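You operate a simulated robot arm through the tools that you are given. There is no shell and no other tool. Be economical: measure what you need, move in short steps, check, and stop when the job is done.

The job below is to be done with a simulated robot arm. You get a single attempt, and the scene is never put back.

## Task
Check the yellow truck's steering: controller on, truck on, steer well over both ways, then truck off, controller off.

The check looks at the end state, three seconds after you hand in, the way a careful person would. Anything else that was tipped, shoved, dropped, spilled or broken makes it a failure.

## Robot
A 6-joint arm with a two-finger parallel gripper, fixed in place. Base frame: the origin is at the foot of the arm, x ahead of it, y to its left, z up. Units: mm, degrees, N and s.
Its first joint turns from -66.0 to 66.0 degrees. Payload 2.9 kg.
Tool frame: the origin (TCP) lies between the finger pads and is the grasp point; the fingertips stand 30 mm ahead of it; z points along the fingers, y is the line along which they close. Largest opening 110 mm; finger width 20, thickness 10; the body of the gripper, 48 by 112 mm, starts 55 mm behind the TCP.
Orientation is that of the tool frame in the base frame, as a unit quaternion [x, y, z, w]. With the fingers straight down and closing along the base's y, the tool's x points along the base's -x, its y along +y and its z along -z.

## Interface
- The arm moves only by the tool step_arm. Its argument "targets" is one flat list of numbers, 7 for each row, row after row: the shift along the base's x, y, z in mm, then the turn, a rotation vector about the base's x, y, z in degrees, then the opening in per cent of the stroke, from 0 (shut) to 100 (fully open). In form: [dx, dy, dz, wx, wy, wz, jaw, dx, dy, dz, wx, wy, wz, jaw, ...]. A call has 1 to 8 rows; each row shifts and turns the commanded pose from where the row before left it. Each row takes 0.2 s and may step no farther than 50 mm and 8.6 degrees from the row before; otherwise, or with a gripper value out of range, the whole call is refused. Where a pose cannot be reached the arm comes as near as it can. A force on the tool above 40 N (or 10 N above the force at the start of the call, whichever is more), or a blocked arm, ends the call early, and 0.2 s more pass. The fingers move at their own pace (about 108 mm/s each) and stop on an object; they squeeze with about 20 N. The grip force told is the motor's: it shows also when the fingers shut on nothing. Time passes only in rows, and 0.2 s behind the last, so rows that do not move let the fingers close. The reply holds the time, the measured pose of the TCP, the force on the tool along the base axes, the opening and the grip force, in the units named above and with some noise, and new pictures: "show" is both (left out), scene, wrist or none.
- Cameras (640 x 400 px; columns grow to the right, rows downward): "scene" is fixed at [90.1, 439.7, 1404.5]; the picture's right is [-0.66, -0.75, 0.00], its down [-0.28, 0.24, -0.93] and it looks along [0.70, -0.61, -0.37] (base axes); focal length 230 px, centre (320, 200). "wrist" rides on the gripper at [72, 17, -103] in the tool frame; the picture's right is [-0.23, 0.97, 0.00], its down [-0.76, -0.18, -0.62] and it looks along [-0.61, -0.14, 0.78] (tool axes); focal length 222 px, centre (320, 200). There is no depth. A picture from a camera that has moved, and an enlarged one, comes with that camera's place and axes in the base frame and with its lens.
- enlarge(camera, box): a new picture of the part [left, top, right, bottom] of that camera's present view, enlarged. The clock stands still meanwhile.
- hand_in(): hands the job in; it is judged then, once.

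Go step by step. Nothing tells you positions but the pictures and the camera data: compare them with the known pose of the tool, close in by small moves and look again before you grip or let go. The budget is 120 turns and 200 pictures, counting those below and the enlarged ones. Unless the task says otherwise, let go and move clear before handing in, and close with one line.

The tools are called after "Call:" as a command line: name --argument value ..., lists and objects as JSON in quotes. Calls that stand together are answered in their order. step_arm: Moves the arm, as the interface text tells. Its arguments: {"type":"object","properties":{"targets":{"type":"array","items":{"type":"number"}},"show":{"type":"string","enum":["both","scene","wrist","none"]}},"required":["targets"]} The other tools are called the same way: enlarge (camera, box) takes an enlarged picture of a part of a camera's view; hand_in () hands the job in.

At the start:

```text
t: 0.0
tcp_pos: [293.7, 120.5, 1364.6]
tcp_rot: [0.0, 1.0, 0.0, 0.001]
ft_force: [0.3, -0.3, -0.1]
grip_width: 110.1
gripper_force: 0.2
```

scene: 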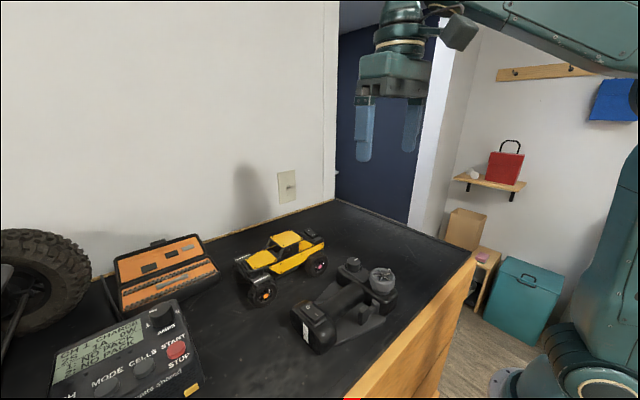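
wrist: 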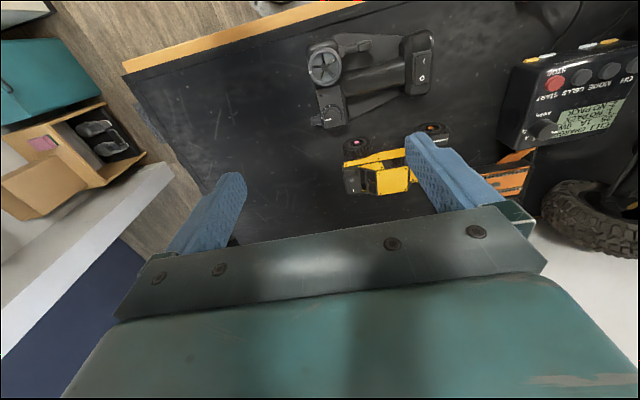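

I see a yellow truck and a pistol-style controller lying on the black bench. I'll enlarge both to find the switches.

Call:
enlarge --camera "scene" --box '[220, 210, 420, 370]'

Call:
enlarge --camera "wrist" --box '[290, 20, 470, 210]'

```text
2.50 times, centred on (320, 290) of scene
camera zoom: at [90.1, 439.7, 1404.5], right [-0.66, -0.75, 0.0], down [-0.28, 0.24, -0.93], along [0.7, -0.61, -0.37], focal length 576 px, centre (320, -25)
```

zoom: 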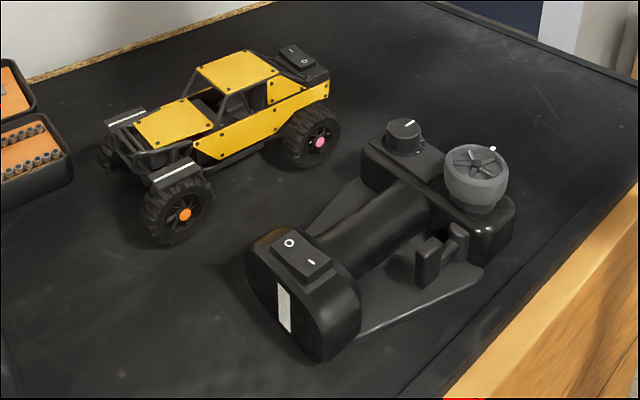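

```text
2.11 times, centred on (380, 115) of wrist
camera zoom: at [219.7, 137.5, 1467.6], right [0.23, 0.97, 0.0], down [0.76, -0.18, 0.62], along [0.61, -0.14, -0.78], focal length 468 px, centre (194, 379)
```

zoom: 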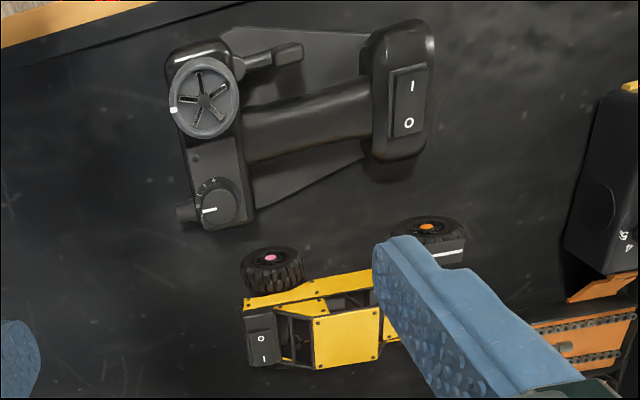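

The controller has a rocker at its base, with I toward the robot. It also has a steering wheel at about (268,134) and a dial. The truck's rocker is at its rear. I'll close the fingers and go over the controller's rocker for a closer look.

Call:
step_arm --targets '[0, 37, -30, 0, 0, 0, 0, 0, 37, -30, 0, 0, 0, 0, 0, 37, -30, 0, 0, 0, 0, 0, 36, -30, 0, 0, 0, 0, 0, 0, -20, 0, 0, 0, 0]'

```text
t: 1.2
tcp_pos: [292.1, 267.8, 1224.0]
tcp_rot: [0.001, 1.0, -0.001, 0.001]
ft_force: [-0.6, 0.1, 0.3]
grip_width: 0.0
gripper_force: 20.1
camera wrist: at [219.2, 285.3, 1327.1], right [0.23, 0.97, 0.0], down [0.76, -0.18, 0.62], along [0.61, -0.14, -0.78], focal length 222 px, centre (320, 200)
```

scene: 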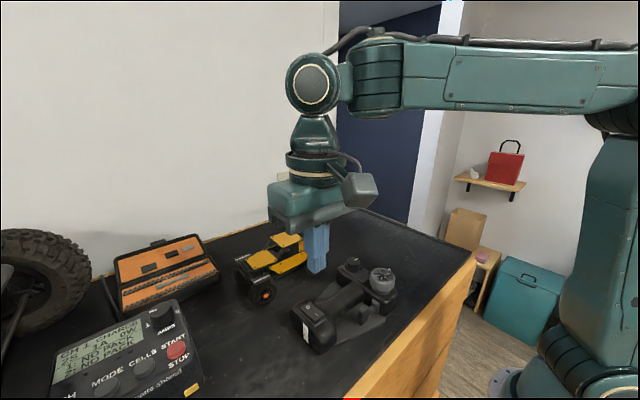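
wrist: 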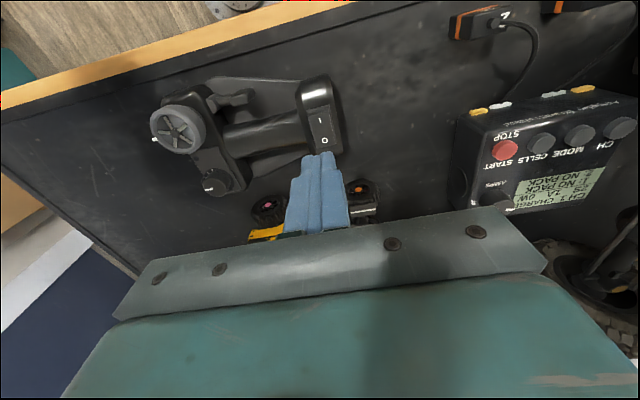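

The rocker is near the fingertip in both views. I'll enlarge both to triangulate it.

Call:
enlarge --camera "wrist" --box '[260, 60, 388, 190]'

Call:
enlarge --camera "scene" --box '[270, 240, 410, 360]'

```text
3.08 times, centred on (324, 125) of wrist
camera zoom: at [219.2, 285.3, 1327.1], right [0.23, 0.97, 0.0], down [0.76, -0.18, 0.62], along [0.61, -0.14, -0.78], focal length 684 px, centre (308, 431)
```

zoom: 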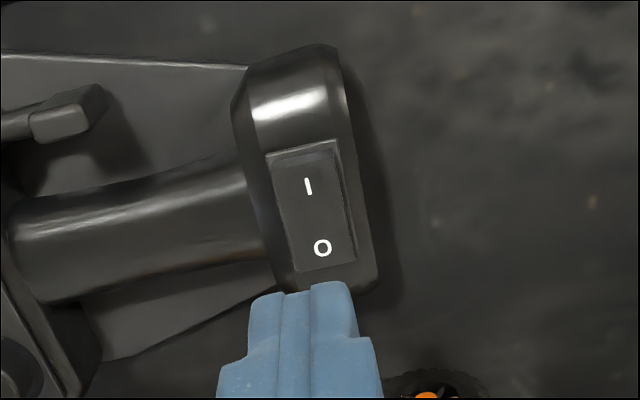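

```text
3.33 times, centred on (340, 300) of scene
camera zoom: at [90.1, 439.7, 1404.5], right [-0.66, -0.75, 0.0], down [-0.28, 0.24, -0.93], along [0.7, -0.61, -0.37], focal length 768 px, centre (253, -133)
```

zoom: 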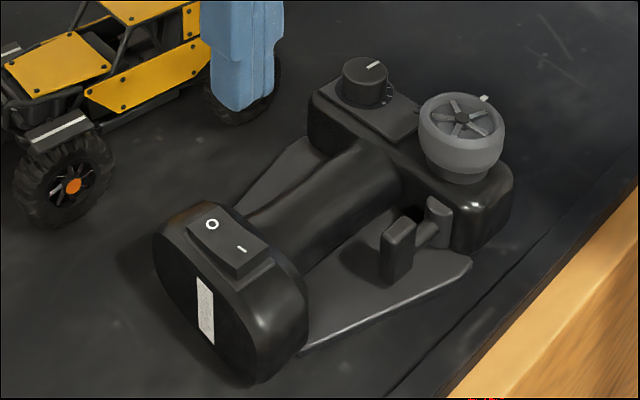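

The I mark is at about (293, 269, 1109) and the I side stands raised, so the controller is off. I'll come down over it in fast then small steps.

Call:
step_arm --targets '[-3, 1, -40, 0, 0, 0, 0, 0, 0, -34, 0, 0, 0, 0, 0, 0, -4, 0, 0, 0, 0]'

Call:
enlarge --camera "wrist" --box '[220, 40, 420, 190]'

Call:
enlarge --camera "scene" --box '[270, 240, 410, 360]'

```text
t: 2.0
tcp_pos: [290.8, 269.2, 1145.0]
tcp_rot: [0.0, 1.0, 0.0, 0.001]
ft_force: [-0.4, 1.2, 0.3]
grip_width: 0.0
gripper_force: 20.0
camera wrist: at [216.4, 286.1, 1249.3], right [0.23, 0.97, 0.0], down [0.76, -0.18, 0.62], along [0.61, -0.14, -0.78], focal length 222 px, centre (320, 200)
```

scene: 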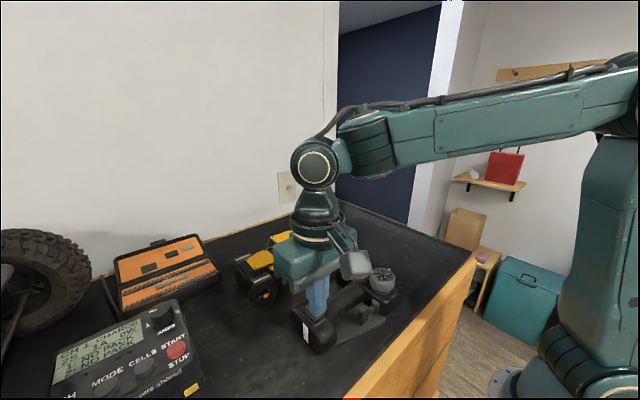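
wrist: 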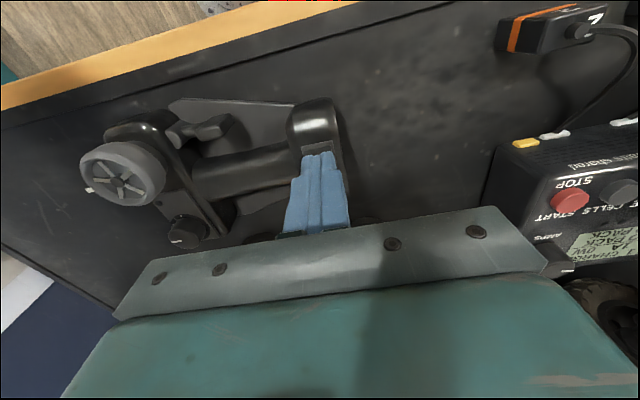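

```text
2.67 times, centred on (320, 115) of wrist
camera zoom: at [216.4, 286.1, 1249.3], right [0.23, 0.97, 0.0], down [0.76, -0.18, 0.62], along [0.61, -0.14, -0.78], focal length 592 px, centre (320, 427)
```

zoom: 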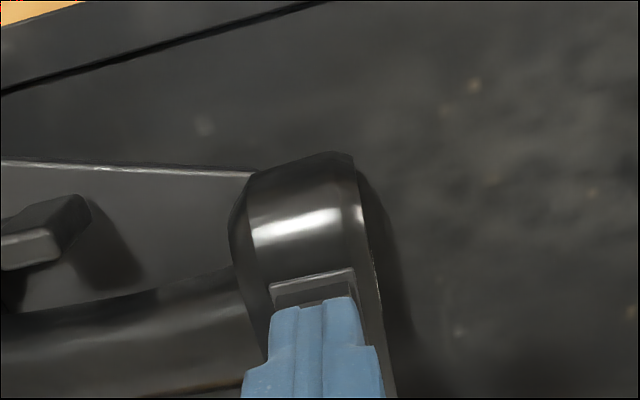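

```text
3.33 times, centred on (340, 300) of scene
camera zoom: at [90.1, 439.7, 1404.5], right [-0.66, -0.75, 0.0], down [-0.28, 0.24, -0.93], along [0.7, -0.61, -0.37], focal length 768 px, centre (253, -133)
```

zoom: 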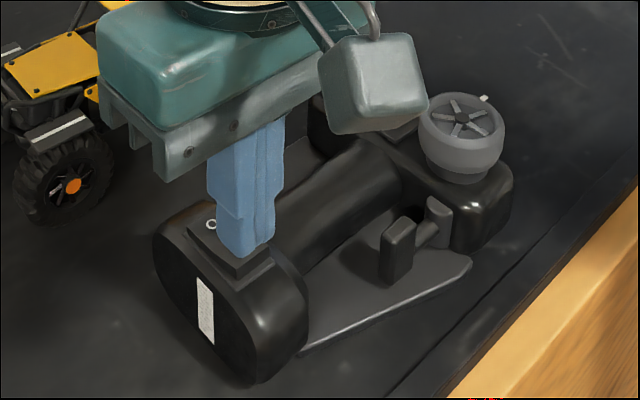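

The tip is just above the I end. I'll press in 2 mm steps and watch the force.

Call:
step_arm --targets '[-2, 0, -2, 0, 0, 0, 0, 0, 0, -2, 0, 0, 0, 0, 0, 0, -2, 0, 0, 0, 0]' --show "none"

```text
t: 2.8
tcp_pos: [288.1, 268.2, 1138.9]
tcp_rot: [0.0, 1.0, -0.002, 0.001]
ft_force: [0.8, 0.0, 0.4]
grip_width: 0.1
gripper_force: 19.9
```

Call:
step_arm --targets '[0, 0, -2, 0, 0, 0, 0, 0, 0, -2, 0, 0, 0, 0]' --show "scene"

Call:
enlarge --camera "scene" --box '[280, 280, 360, 350]'

```text
t: 3.4
tcp_pos: [288.3, 268.8, 1136.6]
tcp_rot: [0.0, 1.0, 0.0, 0.001]
ft_force: [-0.5, 1.4, 0.4]
grip_width: 0.0
gripper_force: 19.8
```

scene: 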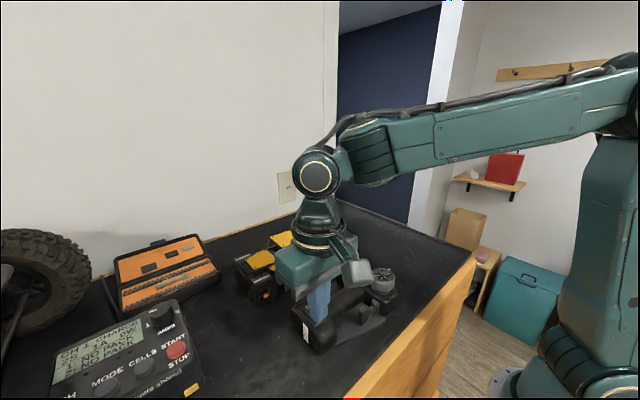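

```text
5.71 times, centred on (320, 315) of scene
camera zoom: at [90.1, 439.7, 1404.5], right [-0.66, -0.75, 0.0], down [-0.28, 0.24, -0.93], along [0.7, -0.61, -0.37], focal length 1317 px, centre (320, -457)
```

zoom: 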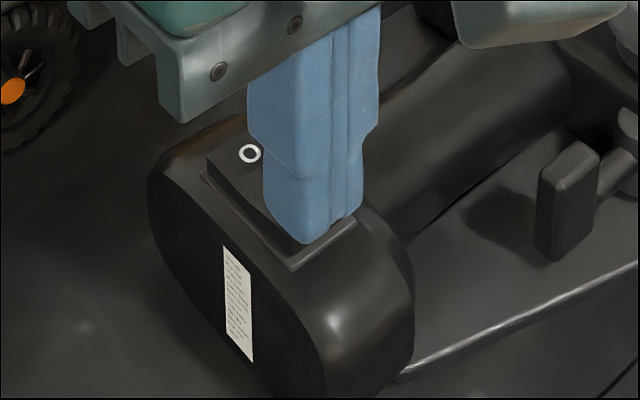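

Call:
step_arm --targets '[0, 0, -1.5, 0, 0, 0, 0, 0, 0, -1.5, 0, 0, 0, 0]' --show "none"

Call:
enlarge --camera "scene" --box '[280, 280, 360, 350]'

```text
t: 4.0
tcp_pos: [287.9, 268.5, 1133.2]
tcp_rot: [0.001, 1.0, 0.001, 0.002]
ft_force: [-2.3, -2.5, 15.1]
grip_width: 0.0
gripper_force: 20.2
```

```text
5.71 times, centred on (320, 315) of scene
camera zoom: at [89.9, 439.5, 1404.6], right [-0.66, -0.75, 0.0], down [-0.28, 0.24, -0.93], along [0.7, -0.61, -0.37], focal length 1317 px, centre (320, -457)
```

zoom: 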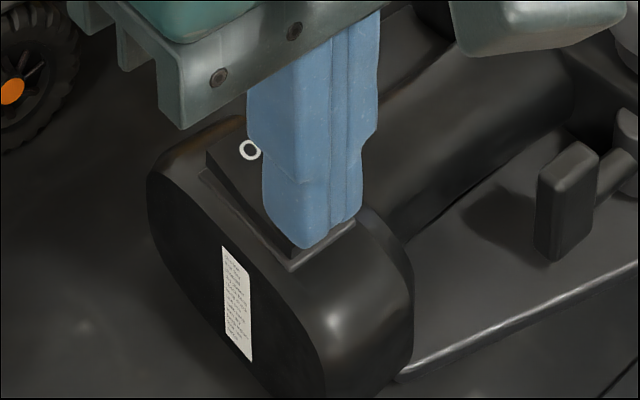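

15 N, and the O side has risen. I'll lift straight up and look at the result.

Call:
step_arm --targets '[0, 0, 10, 0, 0, 0, 0, 0, 0, 40, 0, 0, 0, 0, 0, 0, 40, 0, 0, 0, 0]' --show "wrist"

Call:
enlarge --camera "scene" --box '[280, 260, 400, 350]'

Call:
enlarge --camera "wrist" --box '[140, 60, 360, 200]'

```text
t: 4.8
tcp_pos: [288.4, 269.8, 1223.3]
tcp_rot: [0.001, 1.0, -0.001, 0.001]
ft_force: [0.8, -0.4, -0.2]
grip_width: 0.2
gripper_force: 20.0
camera wrist: at [214.7, 285.4, 1327.1], right [0.23, 0.97, 0.0], down [0.76, -0.18, 0.62], along [0.61, -0.14, -0.78], focal length 222 px, centre (320, 200)
```

wrist: 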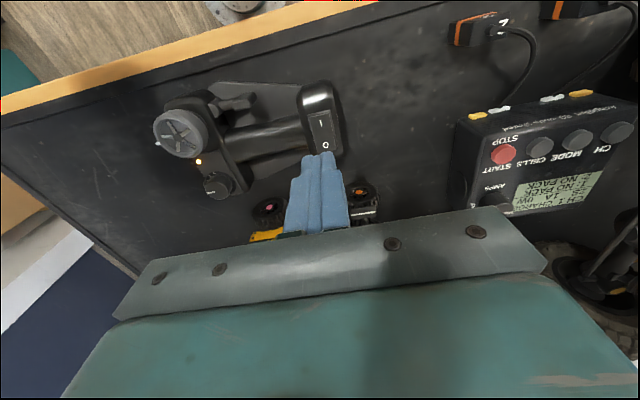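

```text
4.44 times, centred on (340, 305) of scene
camera zoom: at [90.1, 439.7, 1404.5], right [-0.66, -0.75, 0.0], down [-0.28, 0.24, -0.93], along [0.7, -0.61, -0.37], focal length 1024 px, centre (231, -267)
```

zoom: 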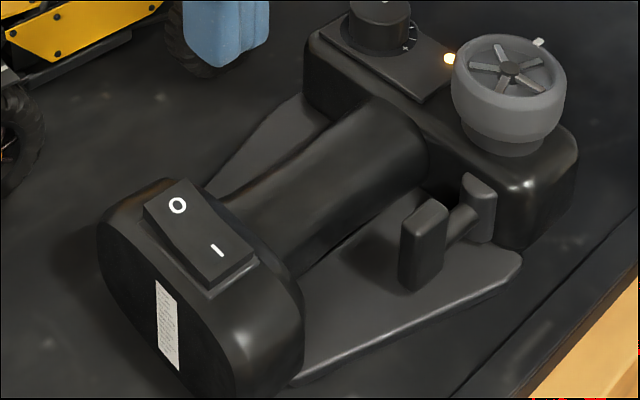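

```text
2.86 times, centred on (250, 130) of wrist
camera zoom: at [214.7, 285.4, 1327.1], right [0.23, 0.97, 0.0], down [0.76, -0.18, 0.62], along [0.61, -0.14, -0.78], focal length 635 px, centre (520, 400)
```

zoom: 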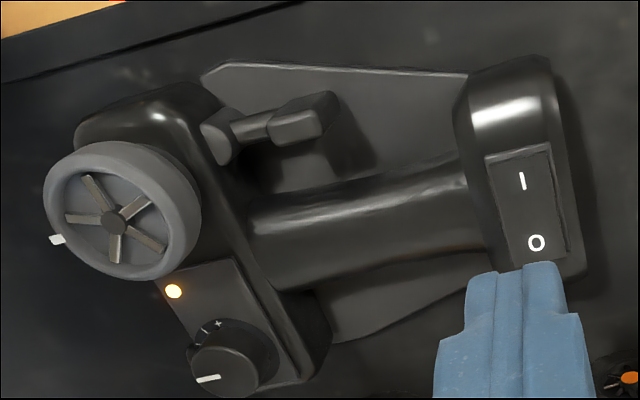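

The controller is on and its LED is amber. Next I'll fly above the truck's rear rocker, at about (461,144).

Call:
step_arm --targets '[34, -25, 0, 0, 0, 0, 0, 34, -25, 0, 0, 0, 0, 0, 34, -25, 0, 0, 0, 0, 0, 34, -25, 0, 0, 0, 0, 0, 34, -25, 0, 0, 0, 0, 0]'

Call:
enlarge --camera "wrist" --box '[240, 80, 400, 200]'

Call:
enlarge --camera "scene" --box '[220, 200, 350, 310]'

```text
t: 6.0
tcp_pos: [458.8, 143.0, 1221.9]
tcp_rot: [0.0, 1.0, 0.0, 0.001]
ft_force: [0.4, -0.7, 0.3]
grip_width: 0.1
gripper_force: 19.4
camera wrist: at [384.5, 160.2, 1326.1], right [0.23, 0.97, 0.0], down [0.76, -0.18, 0.62], along [0.61, -0.14, -0.78], focal length 222 px, centre (320, 200)
```

scene: 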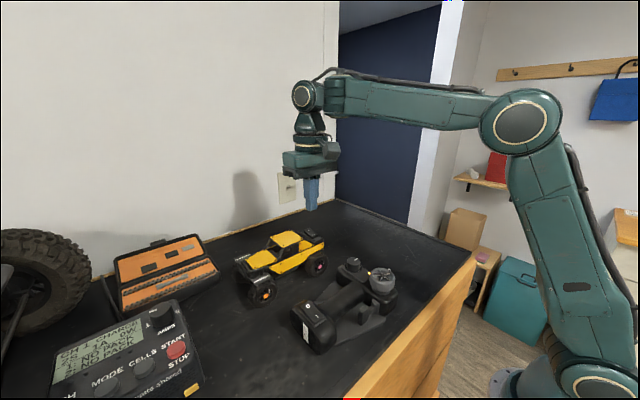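
wrist: 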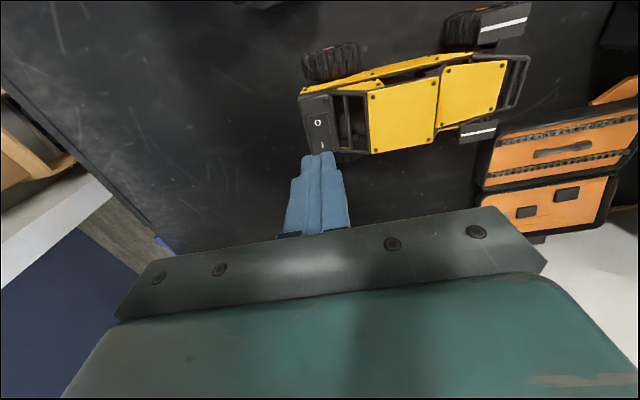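

```text
3.33 times, centred on (320, 140) of wrist
camera zoom: at [384.5, 160.2, 1326.1], right [0.23, 0.97, 0.0], down [0.76, -0.18, 0.62], along [0.61, -0.14, -0.78], focal length 740 px, centre (320, 400)
```

zoom: 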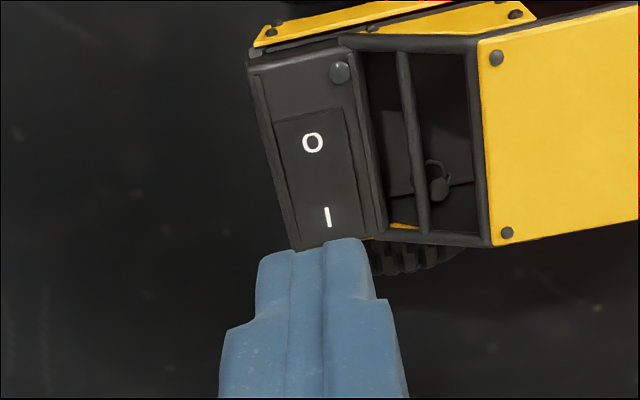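

```text
3.64 times, centred on (285, 255) of scene
camera zoom: at [90.1, 439.7, 1404.5], right [-0.66, -0.75, 0.0], down [-0.28, 0.24, -0.93], along [0.7, -0.61, -0.37], focal length 838 px, centre (447, 0)
```

zoom: 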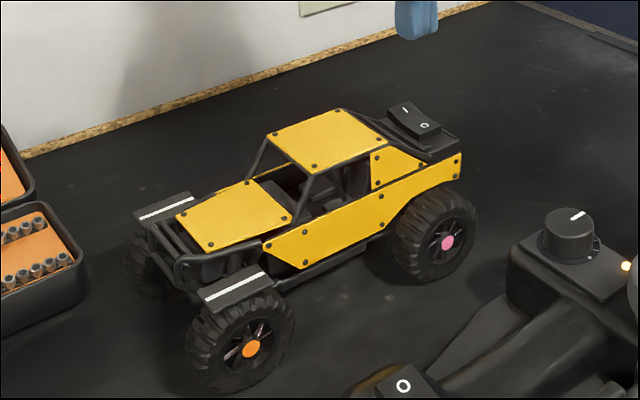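

The truck's I mark is at about (473, 142, 1132). I'll lower the tip to just above it and check.

Call:
step_arm --targets '[17, 0, -26, 0, 0, 0, 0, 0, 0, -27, 0, 0, 0, 0]' --show "none"

Call:
enlarge --camera "wrist" --box '[240, 80, 400, 200]'

Call:
enlarge --camera "scene" --box '[270, 200, 350, 280]'

```text
t: 6.6
tcp_pos: [476.4, 143.1, 1169.8]
tcp_rot: [0.001, 1.0, 0.0, 0.001]
ft_force: [0.8, -0.2, 1.0]
grip_width: 0.3
gripper_force: 20.2
```

```text
3.33 times, centred on (320, 140) of wrist
camera zoom: at [402.1, 160.0, 1273.0], right [0.23, 0.97, 0.0], down [0.76, -0.18, 0.62], along [0.61, -0.14, -0.78], focal length 740 px, centre (320, 400)
```

zoom: 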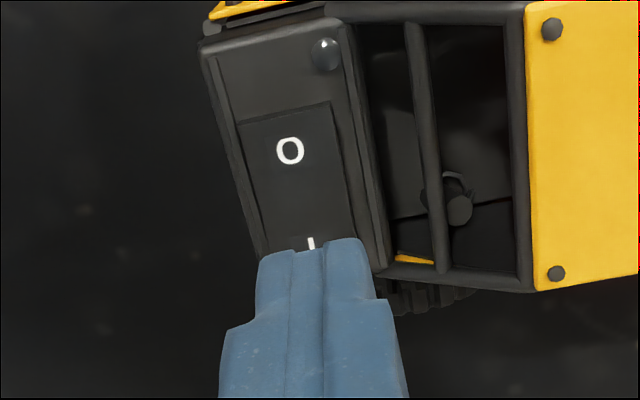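

```text
5.00 times, centred on (310, 240) of scene
camera zoom: at [90.1, 439.7, 1404.5], right [-0.66, -0.75, 0.0], down [-0.28, 0.24, -0.93], along [0.7, -0.61, -0.37], focal length 1152 px, centre (370, 0)
```

zoom: 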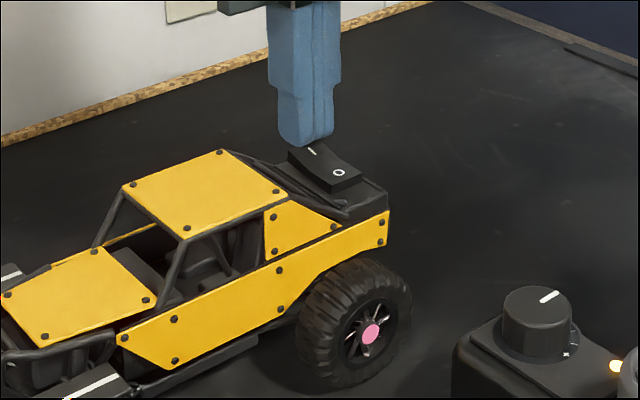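

The fingertip is over the I end. Pressing gently.

Call:
step_arm --targets '[0, 0, -3, 0, 0, 0, 0, 0, 0, -2, 0, 0, 0, 0, 0, 0, -2, 0, 0, 0, 0]' --show "none"

Call:
enlarge --camera "scene" --box '[220, 200, 350, 310]'

```text
t: 7.4
tcp_pos: [476.7, 143.2, 1163.0]
tcp_rot: [0.001, 1.0, -0.001, 0.001]
ft_force: [0.9, 0.6, -0.5]
grip_width: 0.2
gripper_force: 19.9
```

```text
3.64 times, centred on (285, 255) of scene
camera zoom: at [90.1, 439.7, 1404.5], right [-0.66, -0.75, 0.0], down [-0.28, 0.24, -0.93], along [0.7, -0.61, -0.37], focal length 838 px, centre (447, 0)
```

zoom: 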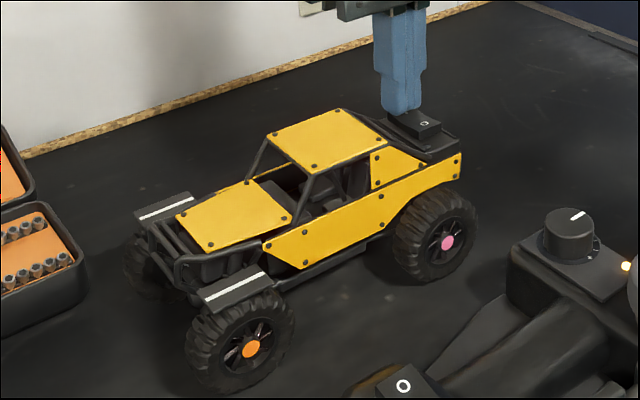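

Call:
step_arm --targets '[0, 0, -1.5, 0, 0, 0, 0, 0, 0, -1.5, 0, 0, 0, 0]' --show "none"

Call:
enlarge --camera "scene" --box '[220, 200, 350, 310]'

```text
t: 8.0
tcp_pos: [475.6, 143.6, 1160.6]
tcp_rot: [0.0, 1.0, 0.0, 0.001]
ft_force: [2.2, -0.1, 9.4]
grip_width: 0.0
gripper_force: 19.7
```

```text
3.64 times, centred on (285, 255) of scene
camera zoom: at [90.0, 439.7, 1404.5], right [-0.66, -0.75, 0.0], down [-0.28, 0.24, -0.93], along [0.7, -0.61, -0.37], focal length 838 px, centre (447, 0)
```

zoom: 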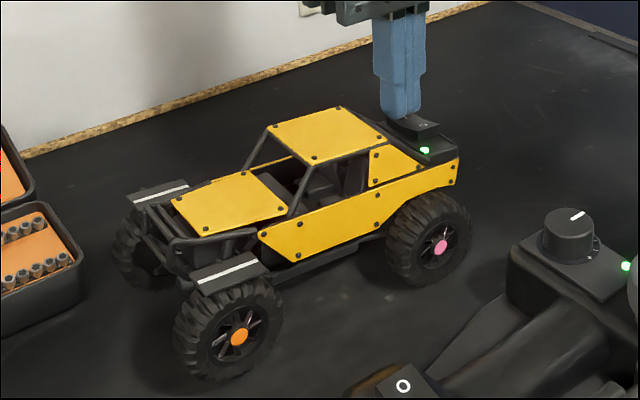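

Both LEDs are green and linked, but the truck is pitching under the press. I'll lift at once.

Call:
step_arm --targets '[0, 0, 2, 0, 0, 0, 0, 0, 0, 3, 0, 0, 0, 0, 0, 0, 30, 0, 0, 0, 0, 0, 0, 30, 0, 0, 0, 0]' --show "wrist"

Call:
enlarge --camera "scene" --box '[220, 200, 350, 310]'

```text
t: 9.0
tcp_pos: [476.0, 143.6, 1224.7]
tcp_rot: [0.001, 1.0, -0.001, -0.001]
ft_force: [-0.1, -0.1, 0.9]
grip_width: 0.0
gripper_force: 20.4
camera wrist: at [402.2, 160.8, 1328.2], right [0.23, 0.97, 0.0], down [0.76, -0.18, 0.62], along [0.61, -0.14, -0.78], focal length 222 px, centre (320, 200)
```

wrist: 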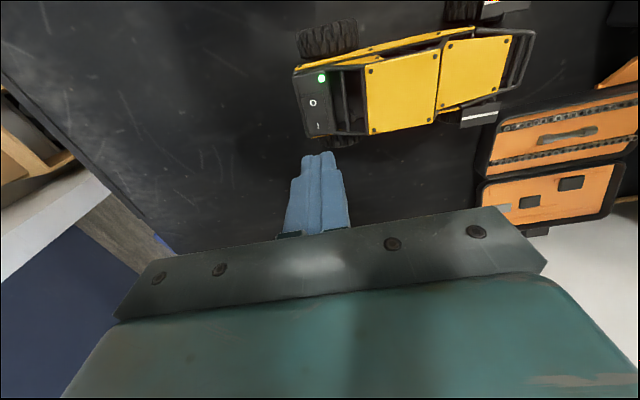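

```text
3.64 times, centred on (285, 255) of scene
camera zoom: at [90.1, 439.7, 1404.5], right [-0.66, -0.75, 0.0], down [-0.28, 0.24, -0.93], along [0.7, -0.61, -0.37], focal length 838 px, centre (447, 0)
```

zoom: 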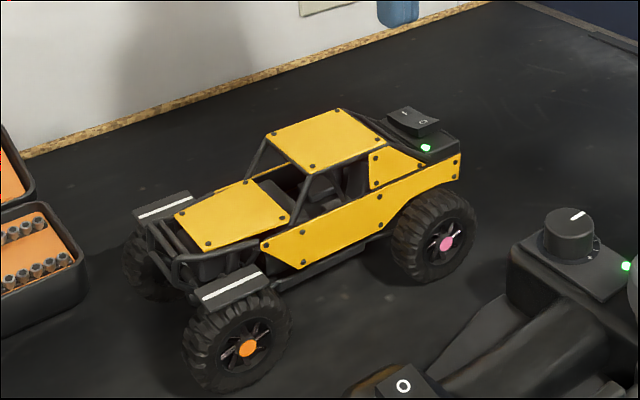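

The truck settled back in place with its LED green. Next I'll move over the steering wheel at about (268,134), turning the gripper 45° so the fingers clear the dial and the white pointer.

Call:
step_arm --targets '[-34.7, -1.6, 0, 0, 0, 7.5, 20, -34.7, -1.6, 0, 0, 0, 7.5, 40, -34.7, -1.6, 0, 0, 0, 7.5, 64, -34.7, -1.6, 0, 0, 0, 7.5, 64, -34.7, -1.6, 0, 0, 0, 7.5, 64, -34.5, -1.6, 0, 0, 0, 7.5, 64]'

Call:
enlarge --camera "scene" --box '[320, 230, 420, 320]'

Call:
enlarge --camera "wrist" --box '[220, 60, 420, 200]'

```text
t: 10.4
tcp_pos: [267.3, 133.2, 1224.5]
tcp_rot: [-0.384, 0.924, -0.001, 0.001]
ft_force: [0.3, -0.3, 0.2]
grip_width: 70.2
gripper_force: 0.1
camera wrist: at [203.2, 94.4, 1327.9], right [-0.53, 0.85, 0.0], down [0.66, 0.41, 0.62], along [0.53, 0.33, -0.78], focal length 222 px, centre (320, 200)
```

scene: 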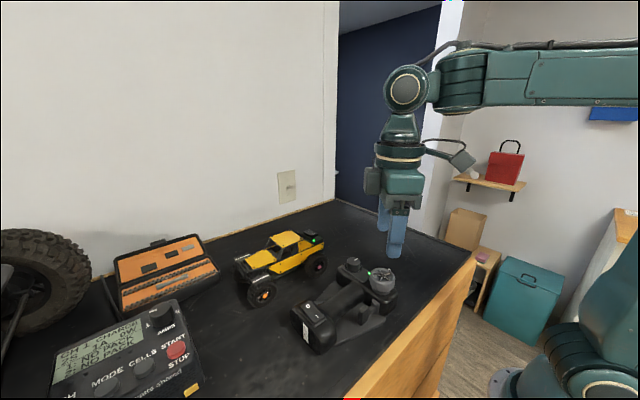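
wrist: 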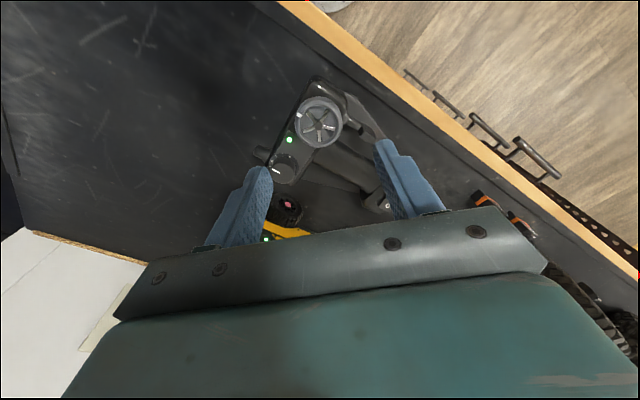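

```text
4.44 times, centred on (370, 275) of scene
camera zoom: at [90.1, 439.7, 1404.5], right [-0.66, -0.75, 0.0], down [-0.28, 0.24, -0.93], along [0.7, -0.61, -0.37], focal length 1024 px, centre (98, -133)
```

zoom: 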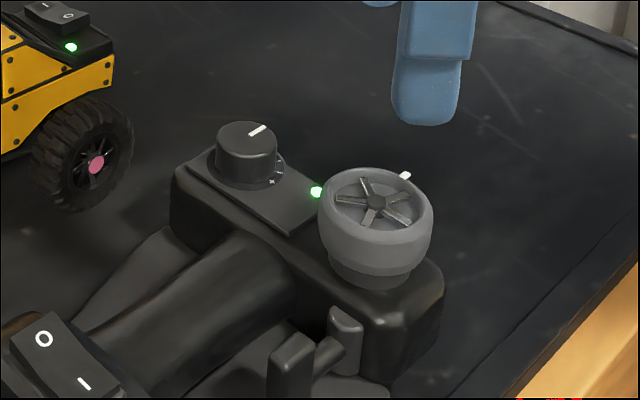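

```text
2.86 times, centred on (320, 130) of wrist
camera zoom: at [203.2, 94.4, 1327.9], right [-0.53, 0.85, 0.0], down [0.66, 0.41, 0.62], along [0.53, 0.33, -0.78], focal length 635 px, centre (320, 400)
```

zoom: 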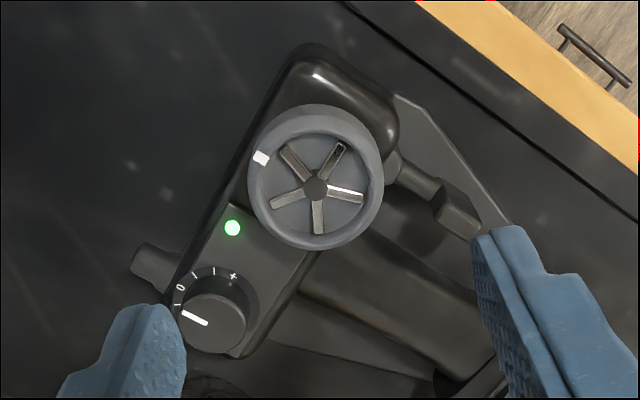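

The wheel hub is at about (268.5,133). I'll read the dial before gripping.

Call:
enlarge --camera "wrist" --box '[260, 110, 340, 180]'

Call:
enlarge --camera "scene" --box '[235, 225, 335, 310]'

```text
5.71 times, centred on (300, 145) of wrist
camera zoom: at [203.2, 94.4, 1327.9], right [-0.53, 0.85, 0.0], down [0.66, 0.41, 0.62], along [0.53, 0.33, -0.78], focal length 1269 px, centre (434, 514)
```

zoom: 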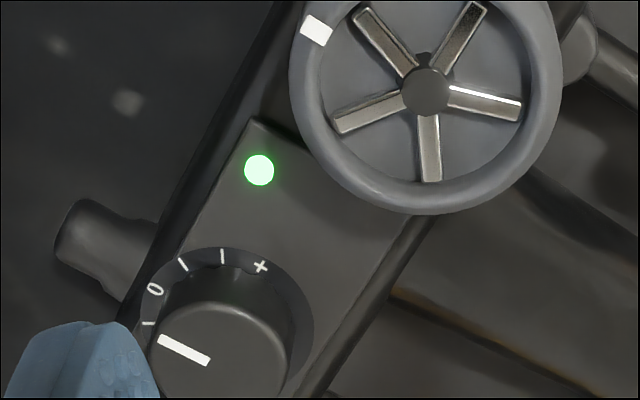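

```text
4.71 times, centred on (285, 268) of scene
camera zoom: at [90.1, 439.7, 1404.5], right [-0.66, -0.75, 0.0], down [-0.28, 0.24, -0.93], along [0.7, -0.61, -0.37], focal length 1084 px, centre (485, -118)
```

zoom: 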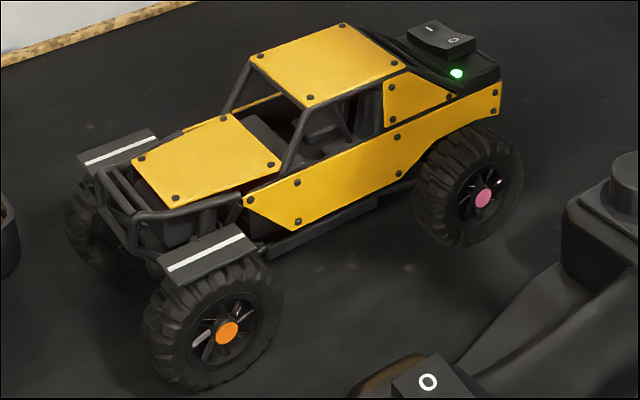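

The dial's pointer lines up with 0, so it's trim and I'll leave it alone. Now lowering the open fingers around the wheel.

Call:
step_arm --targets '[1, 0, -30, 0, 0, 0, 64, 0, 0, -28, 0, 0, 0, 64]' --show "wrist"

Call:
enlarge --camera "scene" --box '[320, 220, 420, 310]'

```text
t: 11.0
tcp_pos: [268.1, 132.4, 1167.4]
tcp_rot: [-0.383, 0.924, 0.0, 0.001]
ft_force: [1.0, -0.7, 0.1]
grip_width: 70.4
gripper_force: 0.1
camera wrist: at [204.1, 93.9, 1269.9], right [-0.53, 0.85, 0.0], down [0.66, 0.41, 0.62], along [0.53, 0.33, -0.78], focal length 222 px, centre (320, 200)
```

wrist: 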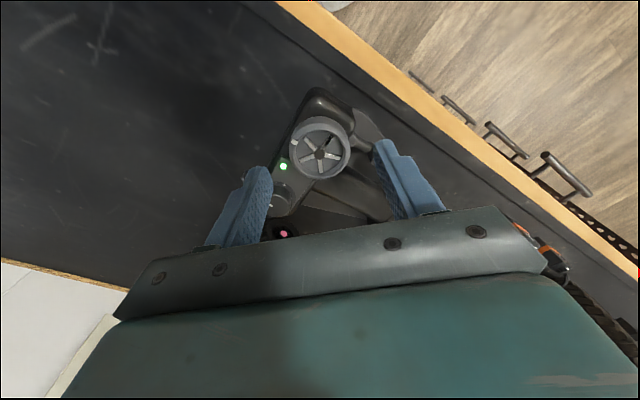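

```text
4.44 times, centred on (370, 265) of scene
camera zoom: at [90.1, 439.7, 1404.5], right [-0.66, -0.75, 0.0], down [-0.28, 0.24, -0.93], along [0.7, -0.61, -0.37], focal length 1024 px, centre (98, -89)
```

zoom: 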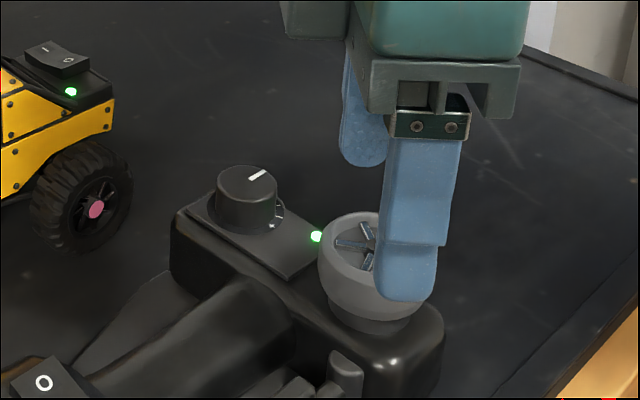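

Centred to within a couple of mm. Going down to grip height.

Call:
step_arm --targets '[0, 0.5, -14, 0, 0, 0, 64, 0, 0, -12, 0, 0, 0, 64]' --show "wrist"

Call:
enlarge --camera "scene" --box '[320, 220, 420, 310]'

Call:
enlarge --camera "wrist" --box '[220, 80, 420, 220]'

```text
t: 11.6
tcp_pos: [269.2, 133.9, 1142.2]
tcp_rot: [-0.383, 0.924, -0.001, 0.001]
ft_force: [0.1, 0.2, -0.2]
grip_width: 70.3
gripper_force: 0.0
camera wrist: at [204.4, 94.7, 1244.4], right [-0.53, 0.85, 0.0], down [0.66, 0.41, 0.62], along [0.53, 0.33, -0.78], focal length 222 px, centre (320, 200)
```

wrist: 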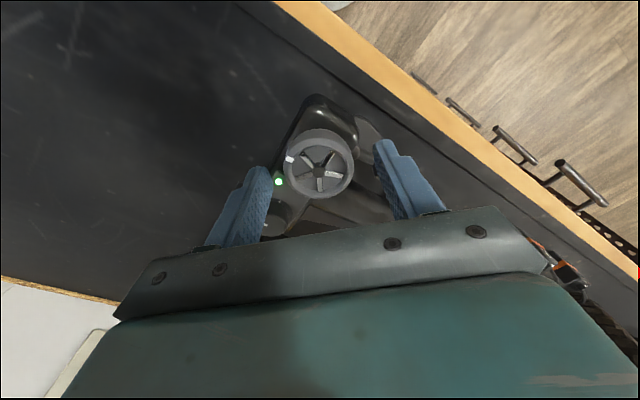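

```text
4.44 times, centred on (370, 265) of scene
camera zoom: at [90.1, 439.7, 1404.5], right [-0.66, -0.75, 0.0], down [-0.28, 0.24, -0.93], along [0.7, -0.61, -0.37], focal length 1024 px, centre (98, -89)
```

zoom: 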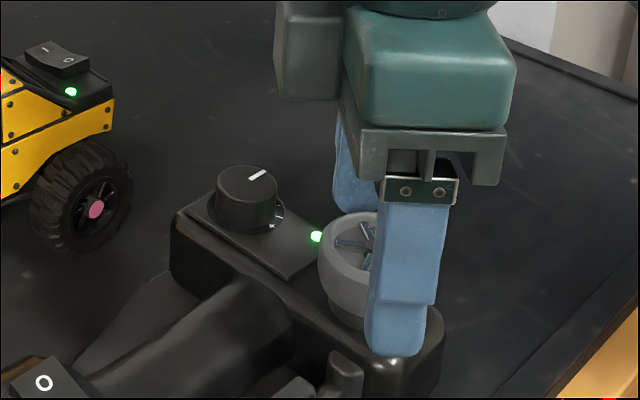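

```text
2.86 times, centred on (320, 150) of wrist
camera zoom: at [204.4, 94.7, 1244.4], right [-0.53, 0.85, 0.0], down [0.66, 0.41, 0.62], along [0.53, 0.33, -0.78], focal length 635 px, centre (320, 343)
```

zoom: 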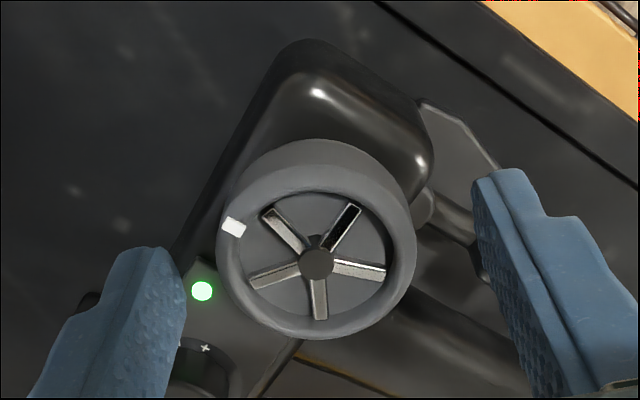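

Aligned. Closing on the wheel gently and checking.

Call:
step_arm --targets '[-0.5, 0, 0, 0, 0, 0, 46, 0, 0, 0, 0, 0, 0, 30, 0, 0, 0, 0, 0, 0, 30]' --show "wrist"

Call:
enlarge --camera "scene" --box '[220, 220, 420, 350]'

```text
t: 12.4
tcp_pos: [269.5, 134.4, 1140.3]
tcp_rot: [-0.383, 0.924, 0.0, 0.001]
ft_force: [-0.1, -0.6, 0.3]
grip_width: 44.1
gripper_force: 19.6
camera wrist: at [203.9, 94.7, 1244.6], right [-0.53, 0.85, 0.0], down [0.66, 0.41, 0.62], along [0.53, 0.33, -0.78], focal length 222 px, centre (320, 200)
```

wrist: 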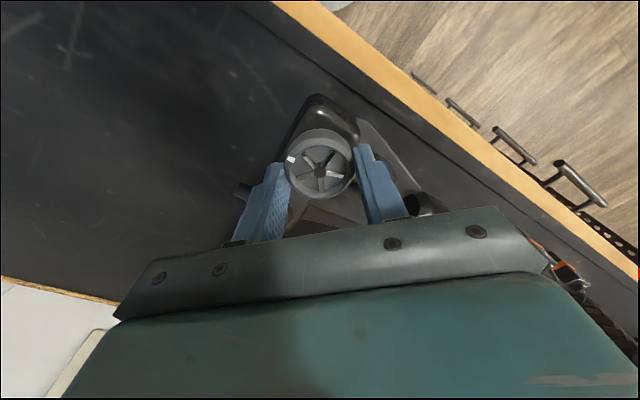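

```text
3.08 times, centred on (320, 285) of scene
camera zoom: at [90.1, 439.7, 1404.5], right [-0.66, -0.75, 0.0], down [-0.28, 0.24, -0.93], along [0.7, -0.61, -0.37], focal length 709 px, centre (320, -62)
```

zoom: 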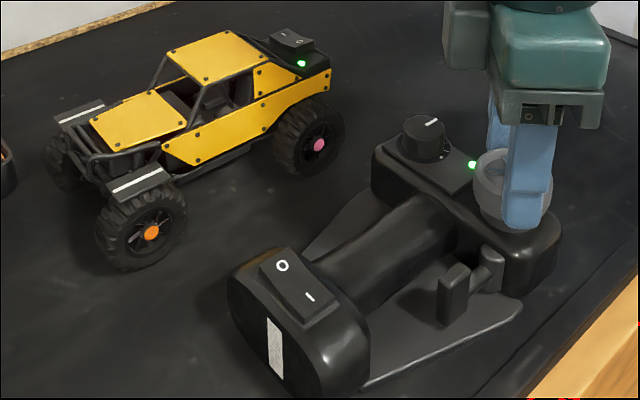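

Wheel gripped (44 mm) with nothing shifted. Turning one way, about 28° first, and watching the front wheels.

Call:
step_arm --targets '[0, 0, 0, 0, 0, 7, 30, 0, 0, 0, 0, 0, 7, 30, 0, 0, 0, 0, 0, 7, 30, 0, 0, 0, 0, 0, 7, 30]' --show "wrist"

Call:
enlarge --camera "scene" --box '[220, 220, 420, 350]'

```text
t: 13.4
tcp_pos: [269.3, 133.6, 1141.1]
tcp_rot: [-0.595, 0.804, 0.001, 0.0]
ft_force: [0.8, 0.2, -0.2]
grip_width: 43.9
gripper_force: 19.6
camera wrist: at [229.2, 69.8, 1244.6], right [-0.87, 0.5, 0.0], down [0.39, 0.68, 0.62], along [0.31, 0.54, -0.78], focal length 222 px, centre (320, 200)
```

wrist: 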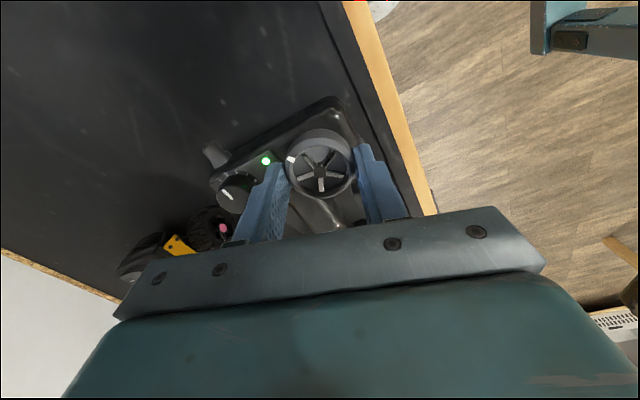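

```text
3.08 times, centred on (320, 285) of scene
camera zoom: at [90.1, 439.7, 1404.5], right [-0.66, -0.75, 0.0], down [-0.28, 0.24, -0.93], along [0.7, -0.61, -0.37], focal length 709 px, centre (320, -62)
```

zoom: 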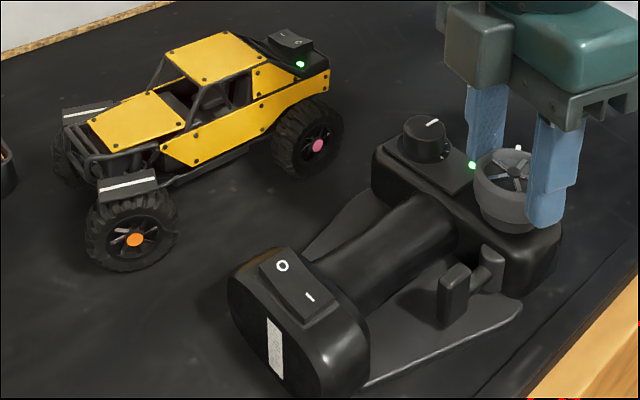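

The front wheels clearly steer. A little further this way.

Call:
step_arm --targets '[0, 0, 0, 0, 0, 4, 30, 0, 0, 0, 0, 0, 4, 30, 0, 0, 0, 0, 0, 0, 30]' --show "none"

Call:
enlarge --camera "scene" --box '[220, 220, 420, 350]'

```text
t: 14.2
tcp_pos: [268.5, 134.5, 1140.6]
tcp_rot: [-0.649, 0.761, 0.0, 0.001]
ft_force: [1.1, 0.9, -0.4]
grip_width: 44.1
gripper_force: 20.3
```

```text
3.08 times, centred on (320, 285) of scene
camera zoom: at [90.1, 439.7, 1404.5], right [-0.66, -0.75, 0.0], down [-0.28, 0.24, -0.93], along [0.7, -0.61, -0.37], focal length 709 px, centre (320, -62)
```

zoom: 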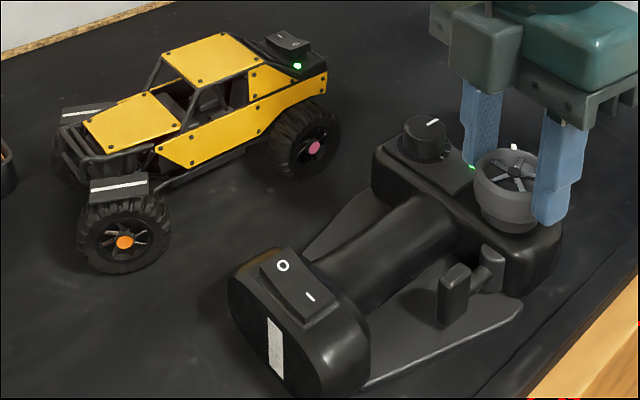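

The wheels are well over, and the truck shifts a mm or so as its tyres scrub. Now swinging the other way.

Call:
step_arm --targets '[0, 0, 0, 0, 0, -8.5, 30, 0, 0, 0, 0, 0, -8.5, 30, 0, 0, 0, 0, 0, -8.5, 30, 0, 0, 0, 0, 0, -8.5, 30]' --show "none"

Call:
enlarge --camera "scene" --box '[220, 220, 420, 350]'

```text
t: 15.2
tcp_pos: [268.0, 133.5, 1140.5]
tcp_rot: [-0.398, 0.918, 0.0, 0.001]
ft_force: [1.1, -2.4, 1.9]
grip_width: 44.0
gripper_force: 19.7
```

```text
3.08 times, centred on (320, 285) of scene
camera zoom: at [90.1, 439.6, 1404.5], right [-0.66, -0.75, 0.0], down [-0.28, 0.24, -0.93], along [0.7, -0.61, -0.37], focal length 709 px, centre (320, -62)
```

zoom: 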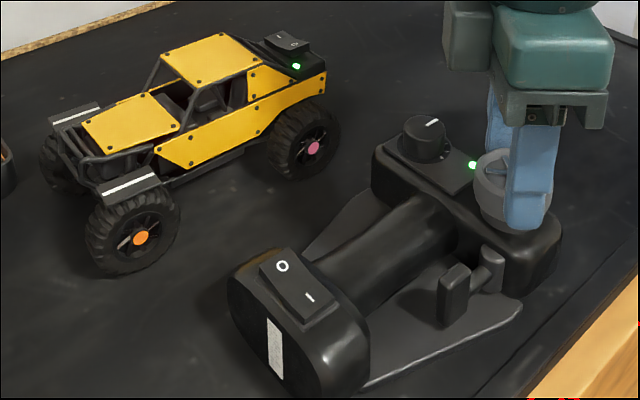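

The truck has stayed put. Continuing past centre to the other side.

Call:
step_arm --targets '[0, 0, 0, 0, 0, -8.5, 30, 0, 0, 0, 0, 0, -8.5, 30, 0, 0, 0, 0, 0, -8.5, 30, 0, 0, 0, 0, 0, -8.5, 30, 0, 0, 0, 0, 0, -3, 30, 0, 0, 0, 0, 0, 0, 30]' --show "none"

Call:
enlarge --camera "scene" --box '[220, 220, 420, 350]'

```text
t: 16.6
tcp_pos: [268.9, 134.4, 1141.0]
tcp_rot: [-0.086, 0.996, -0.001, 0.001]
ft_force: [-1.0, -1.1, 6.6]
grip_width: 44.1
gripper_force: 20.4
```

```text
3.08 times, centred on (320, 285) of scene
camera zoom: at [90.0, 439.6, 1404.5], right [-0.66, -0.75, 0.0], down [-0.28, 0.24, -0.93], along [0.7, -0.61, -0.37], focal length 709 px, centre (320, -62)
```

zoom: 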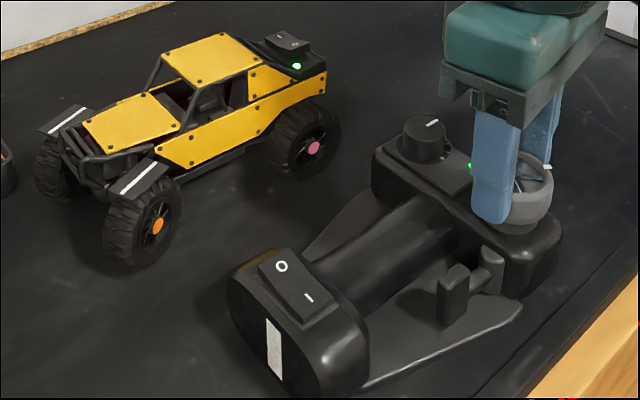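

The wheels are well over the other way too. Returning the wheel to centre.

Call:
step_arm --targets '[0, 0, 0, 0, 0, 8.5, 30, 0, 0, 0, 0, 0, 8.5, 30, 0, 0, 0, 0, 0, 8.5, 30, 0, 0, 0, 0, 0, 8.5, 30, 0, 0, 0, 0, 0, 1, 30]' --show "wrist"

Call:
enlarge --camera "scene" --box '[220, 220, 420, 350]'

```text
t: 17.8
tcp_pos: [269.0, 133.2, 1141.9]
tcp_rot: [-0.384, 0.924, 0.0, 0.002]
ft_force: [0.0, 1.6, 0.2]
grip_width: 44.2
gripper_force: 20.0
camera wrist: at [203.7, 94.8, 1244.5], right [-0.53, 0.85, 0.0], down [0.66, 0.41, 0.62], along [0.53, 0.33, -0.78], focal length 222 px, centre (320, 200)
```

wrist: 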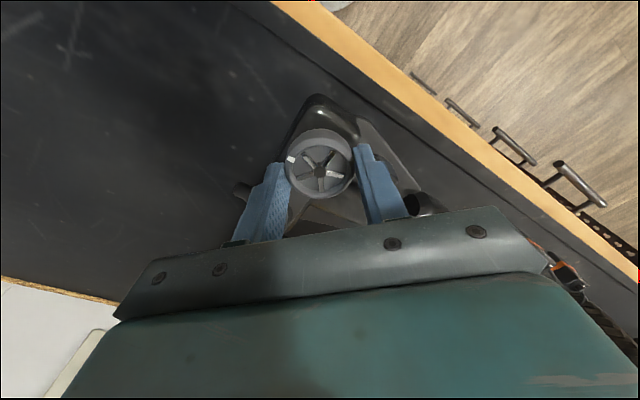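

```text
3.08 times, centred on (320, 285) of scene
camera zoom: at [90.1, 439.7, 1404.5], right [-0.66, -0.75, 0.0], down [-0.28, 0.24, -0.93], along [0.7, -0.61, -0.37], focal length 709 px, centre (320, -62)
```

zoom: 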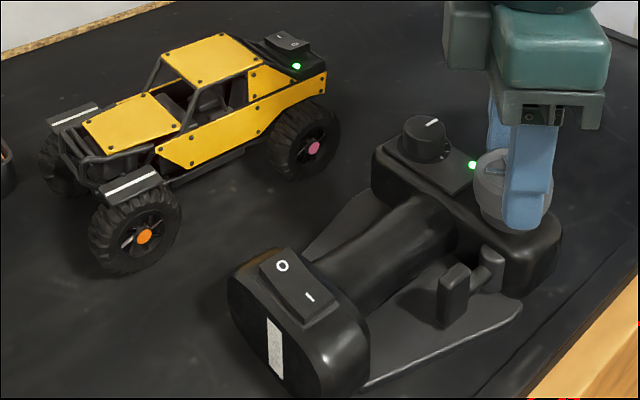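

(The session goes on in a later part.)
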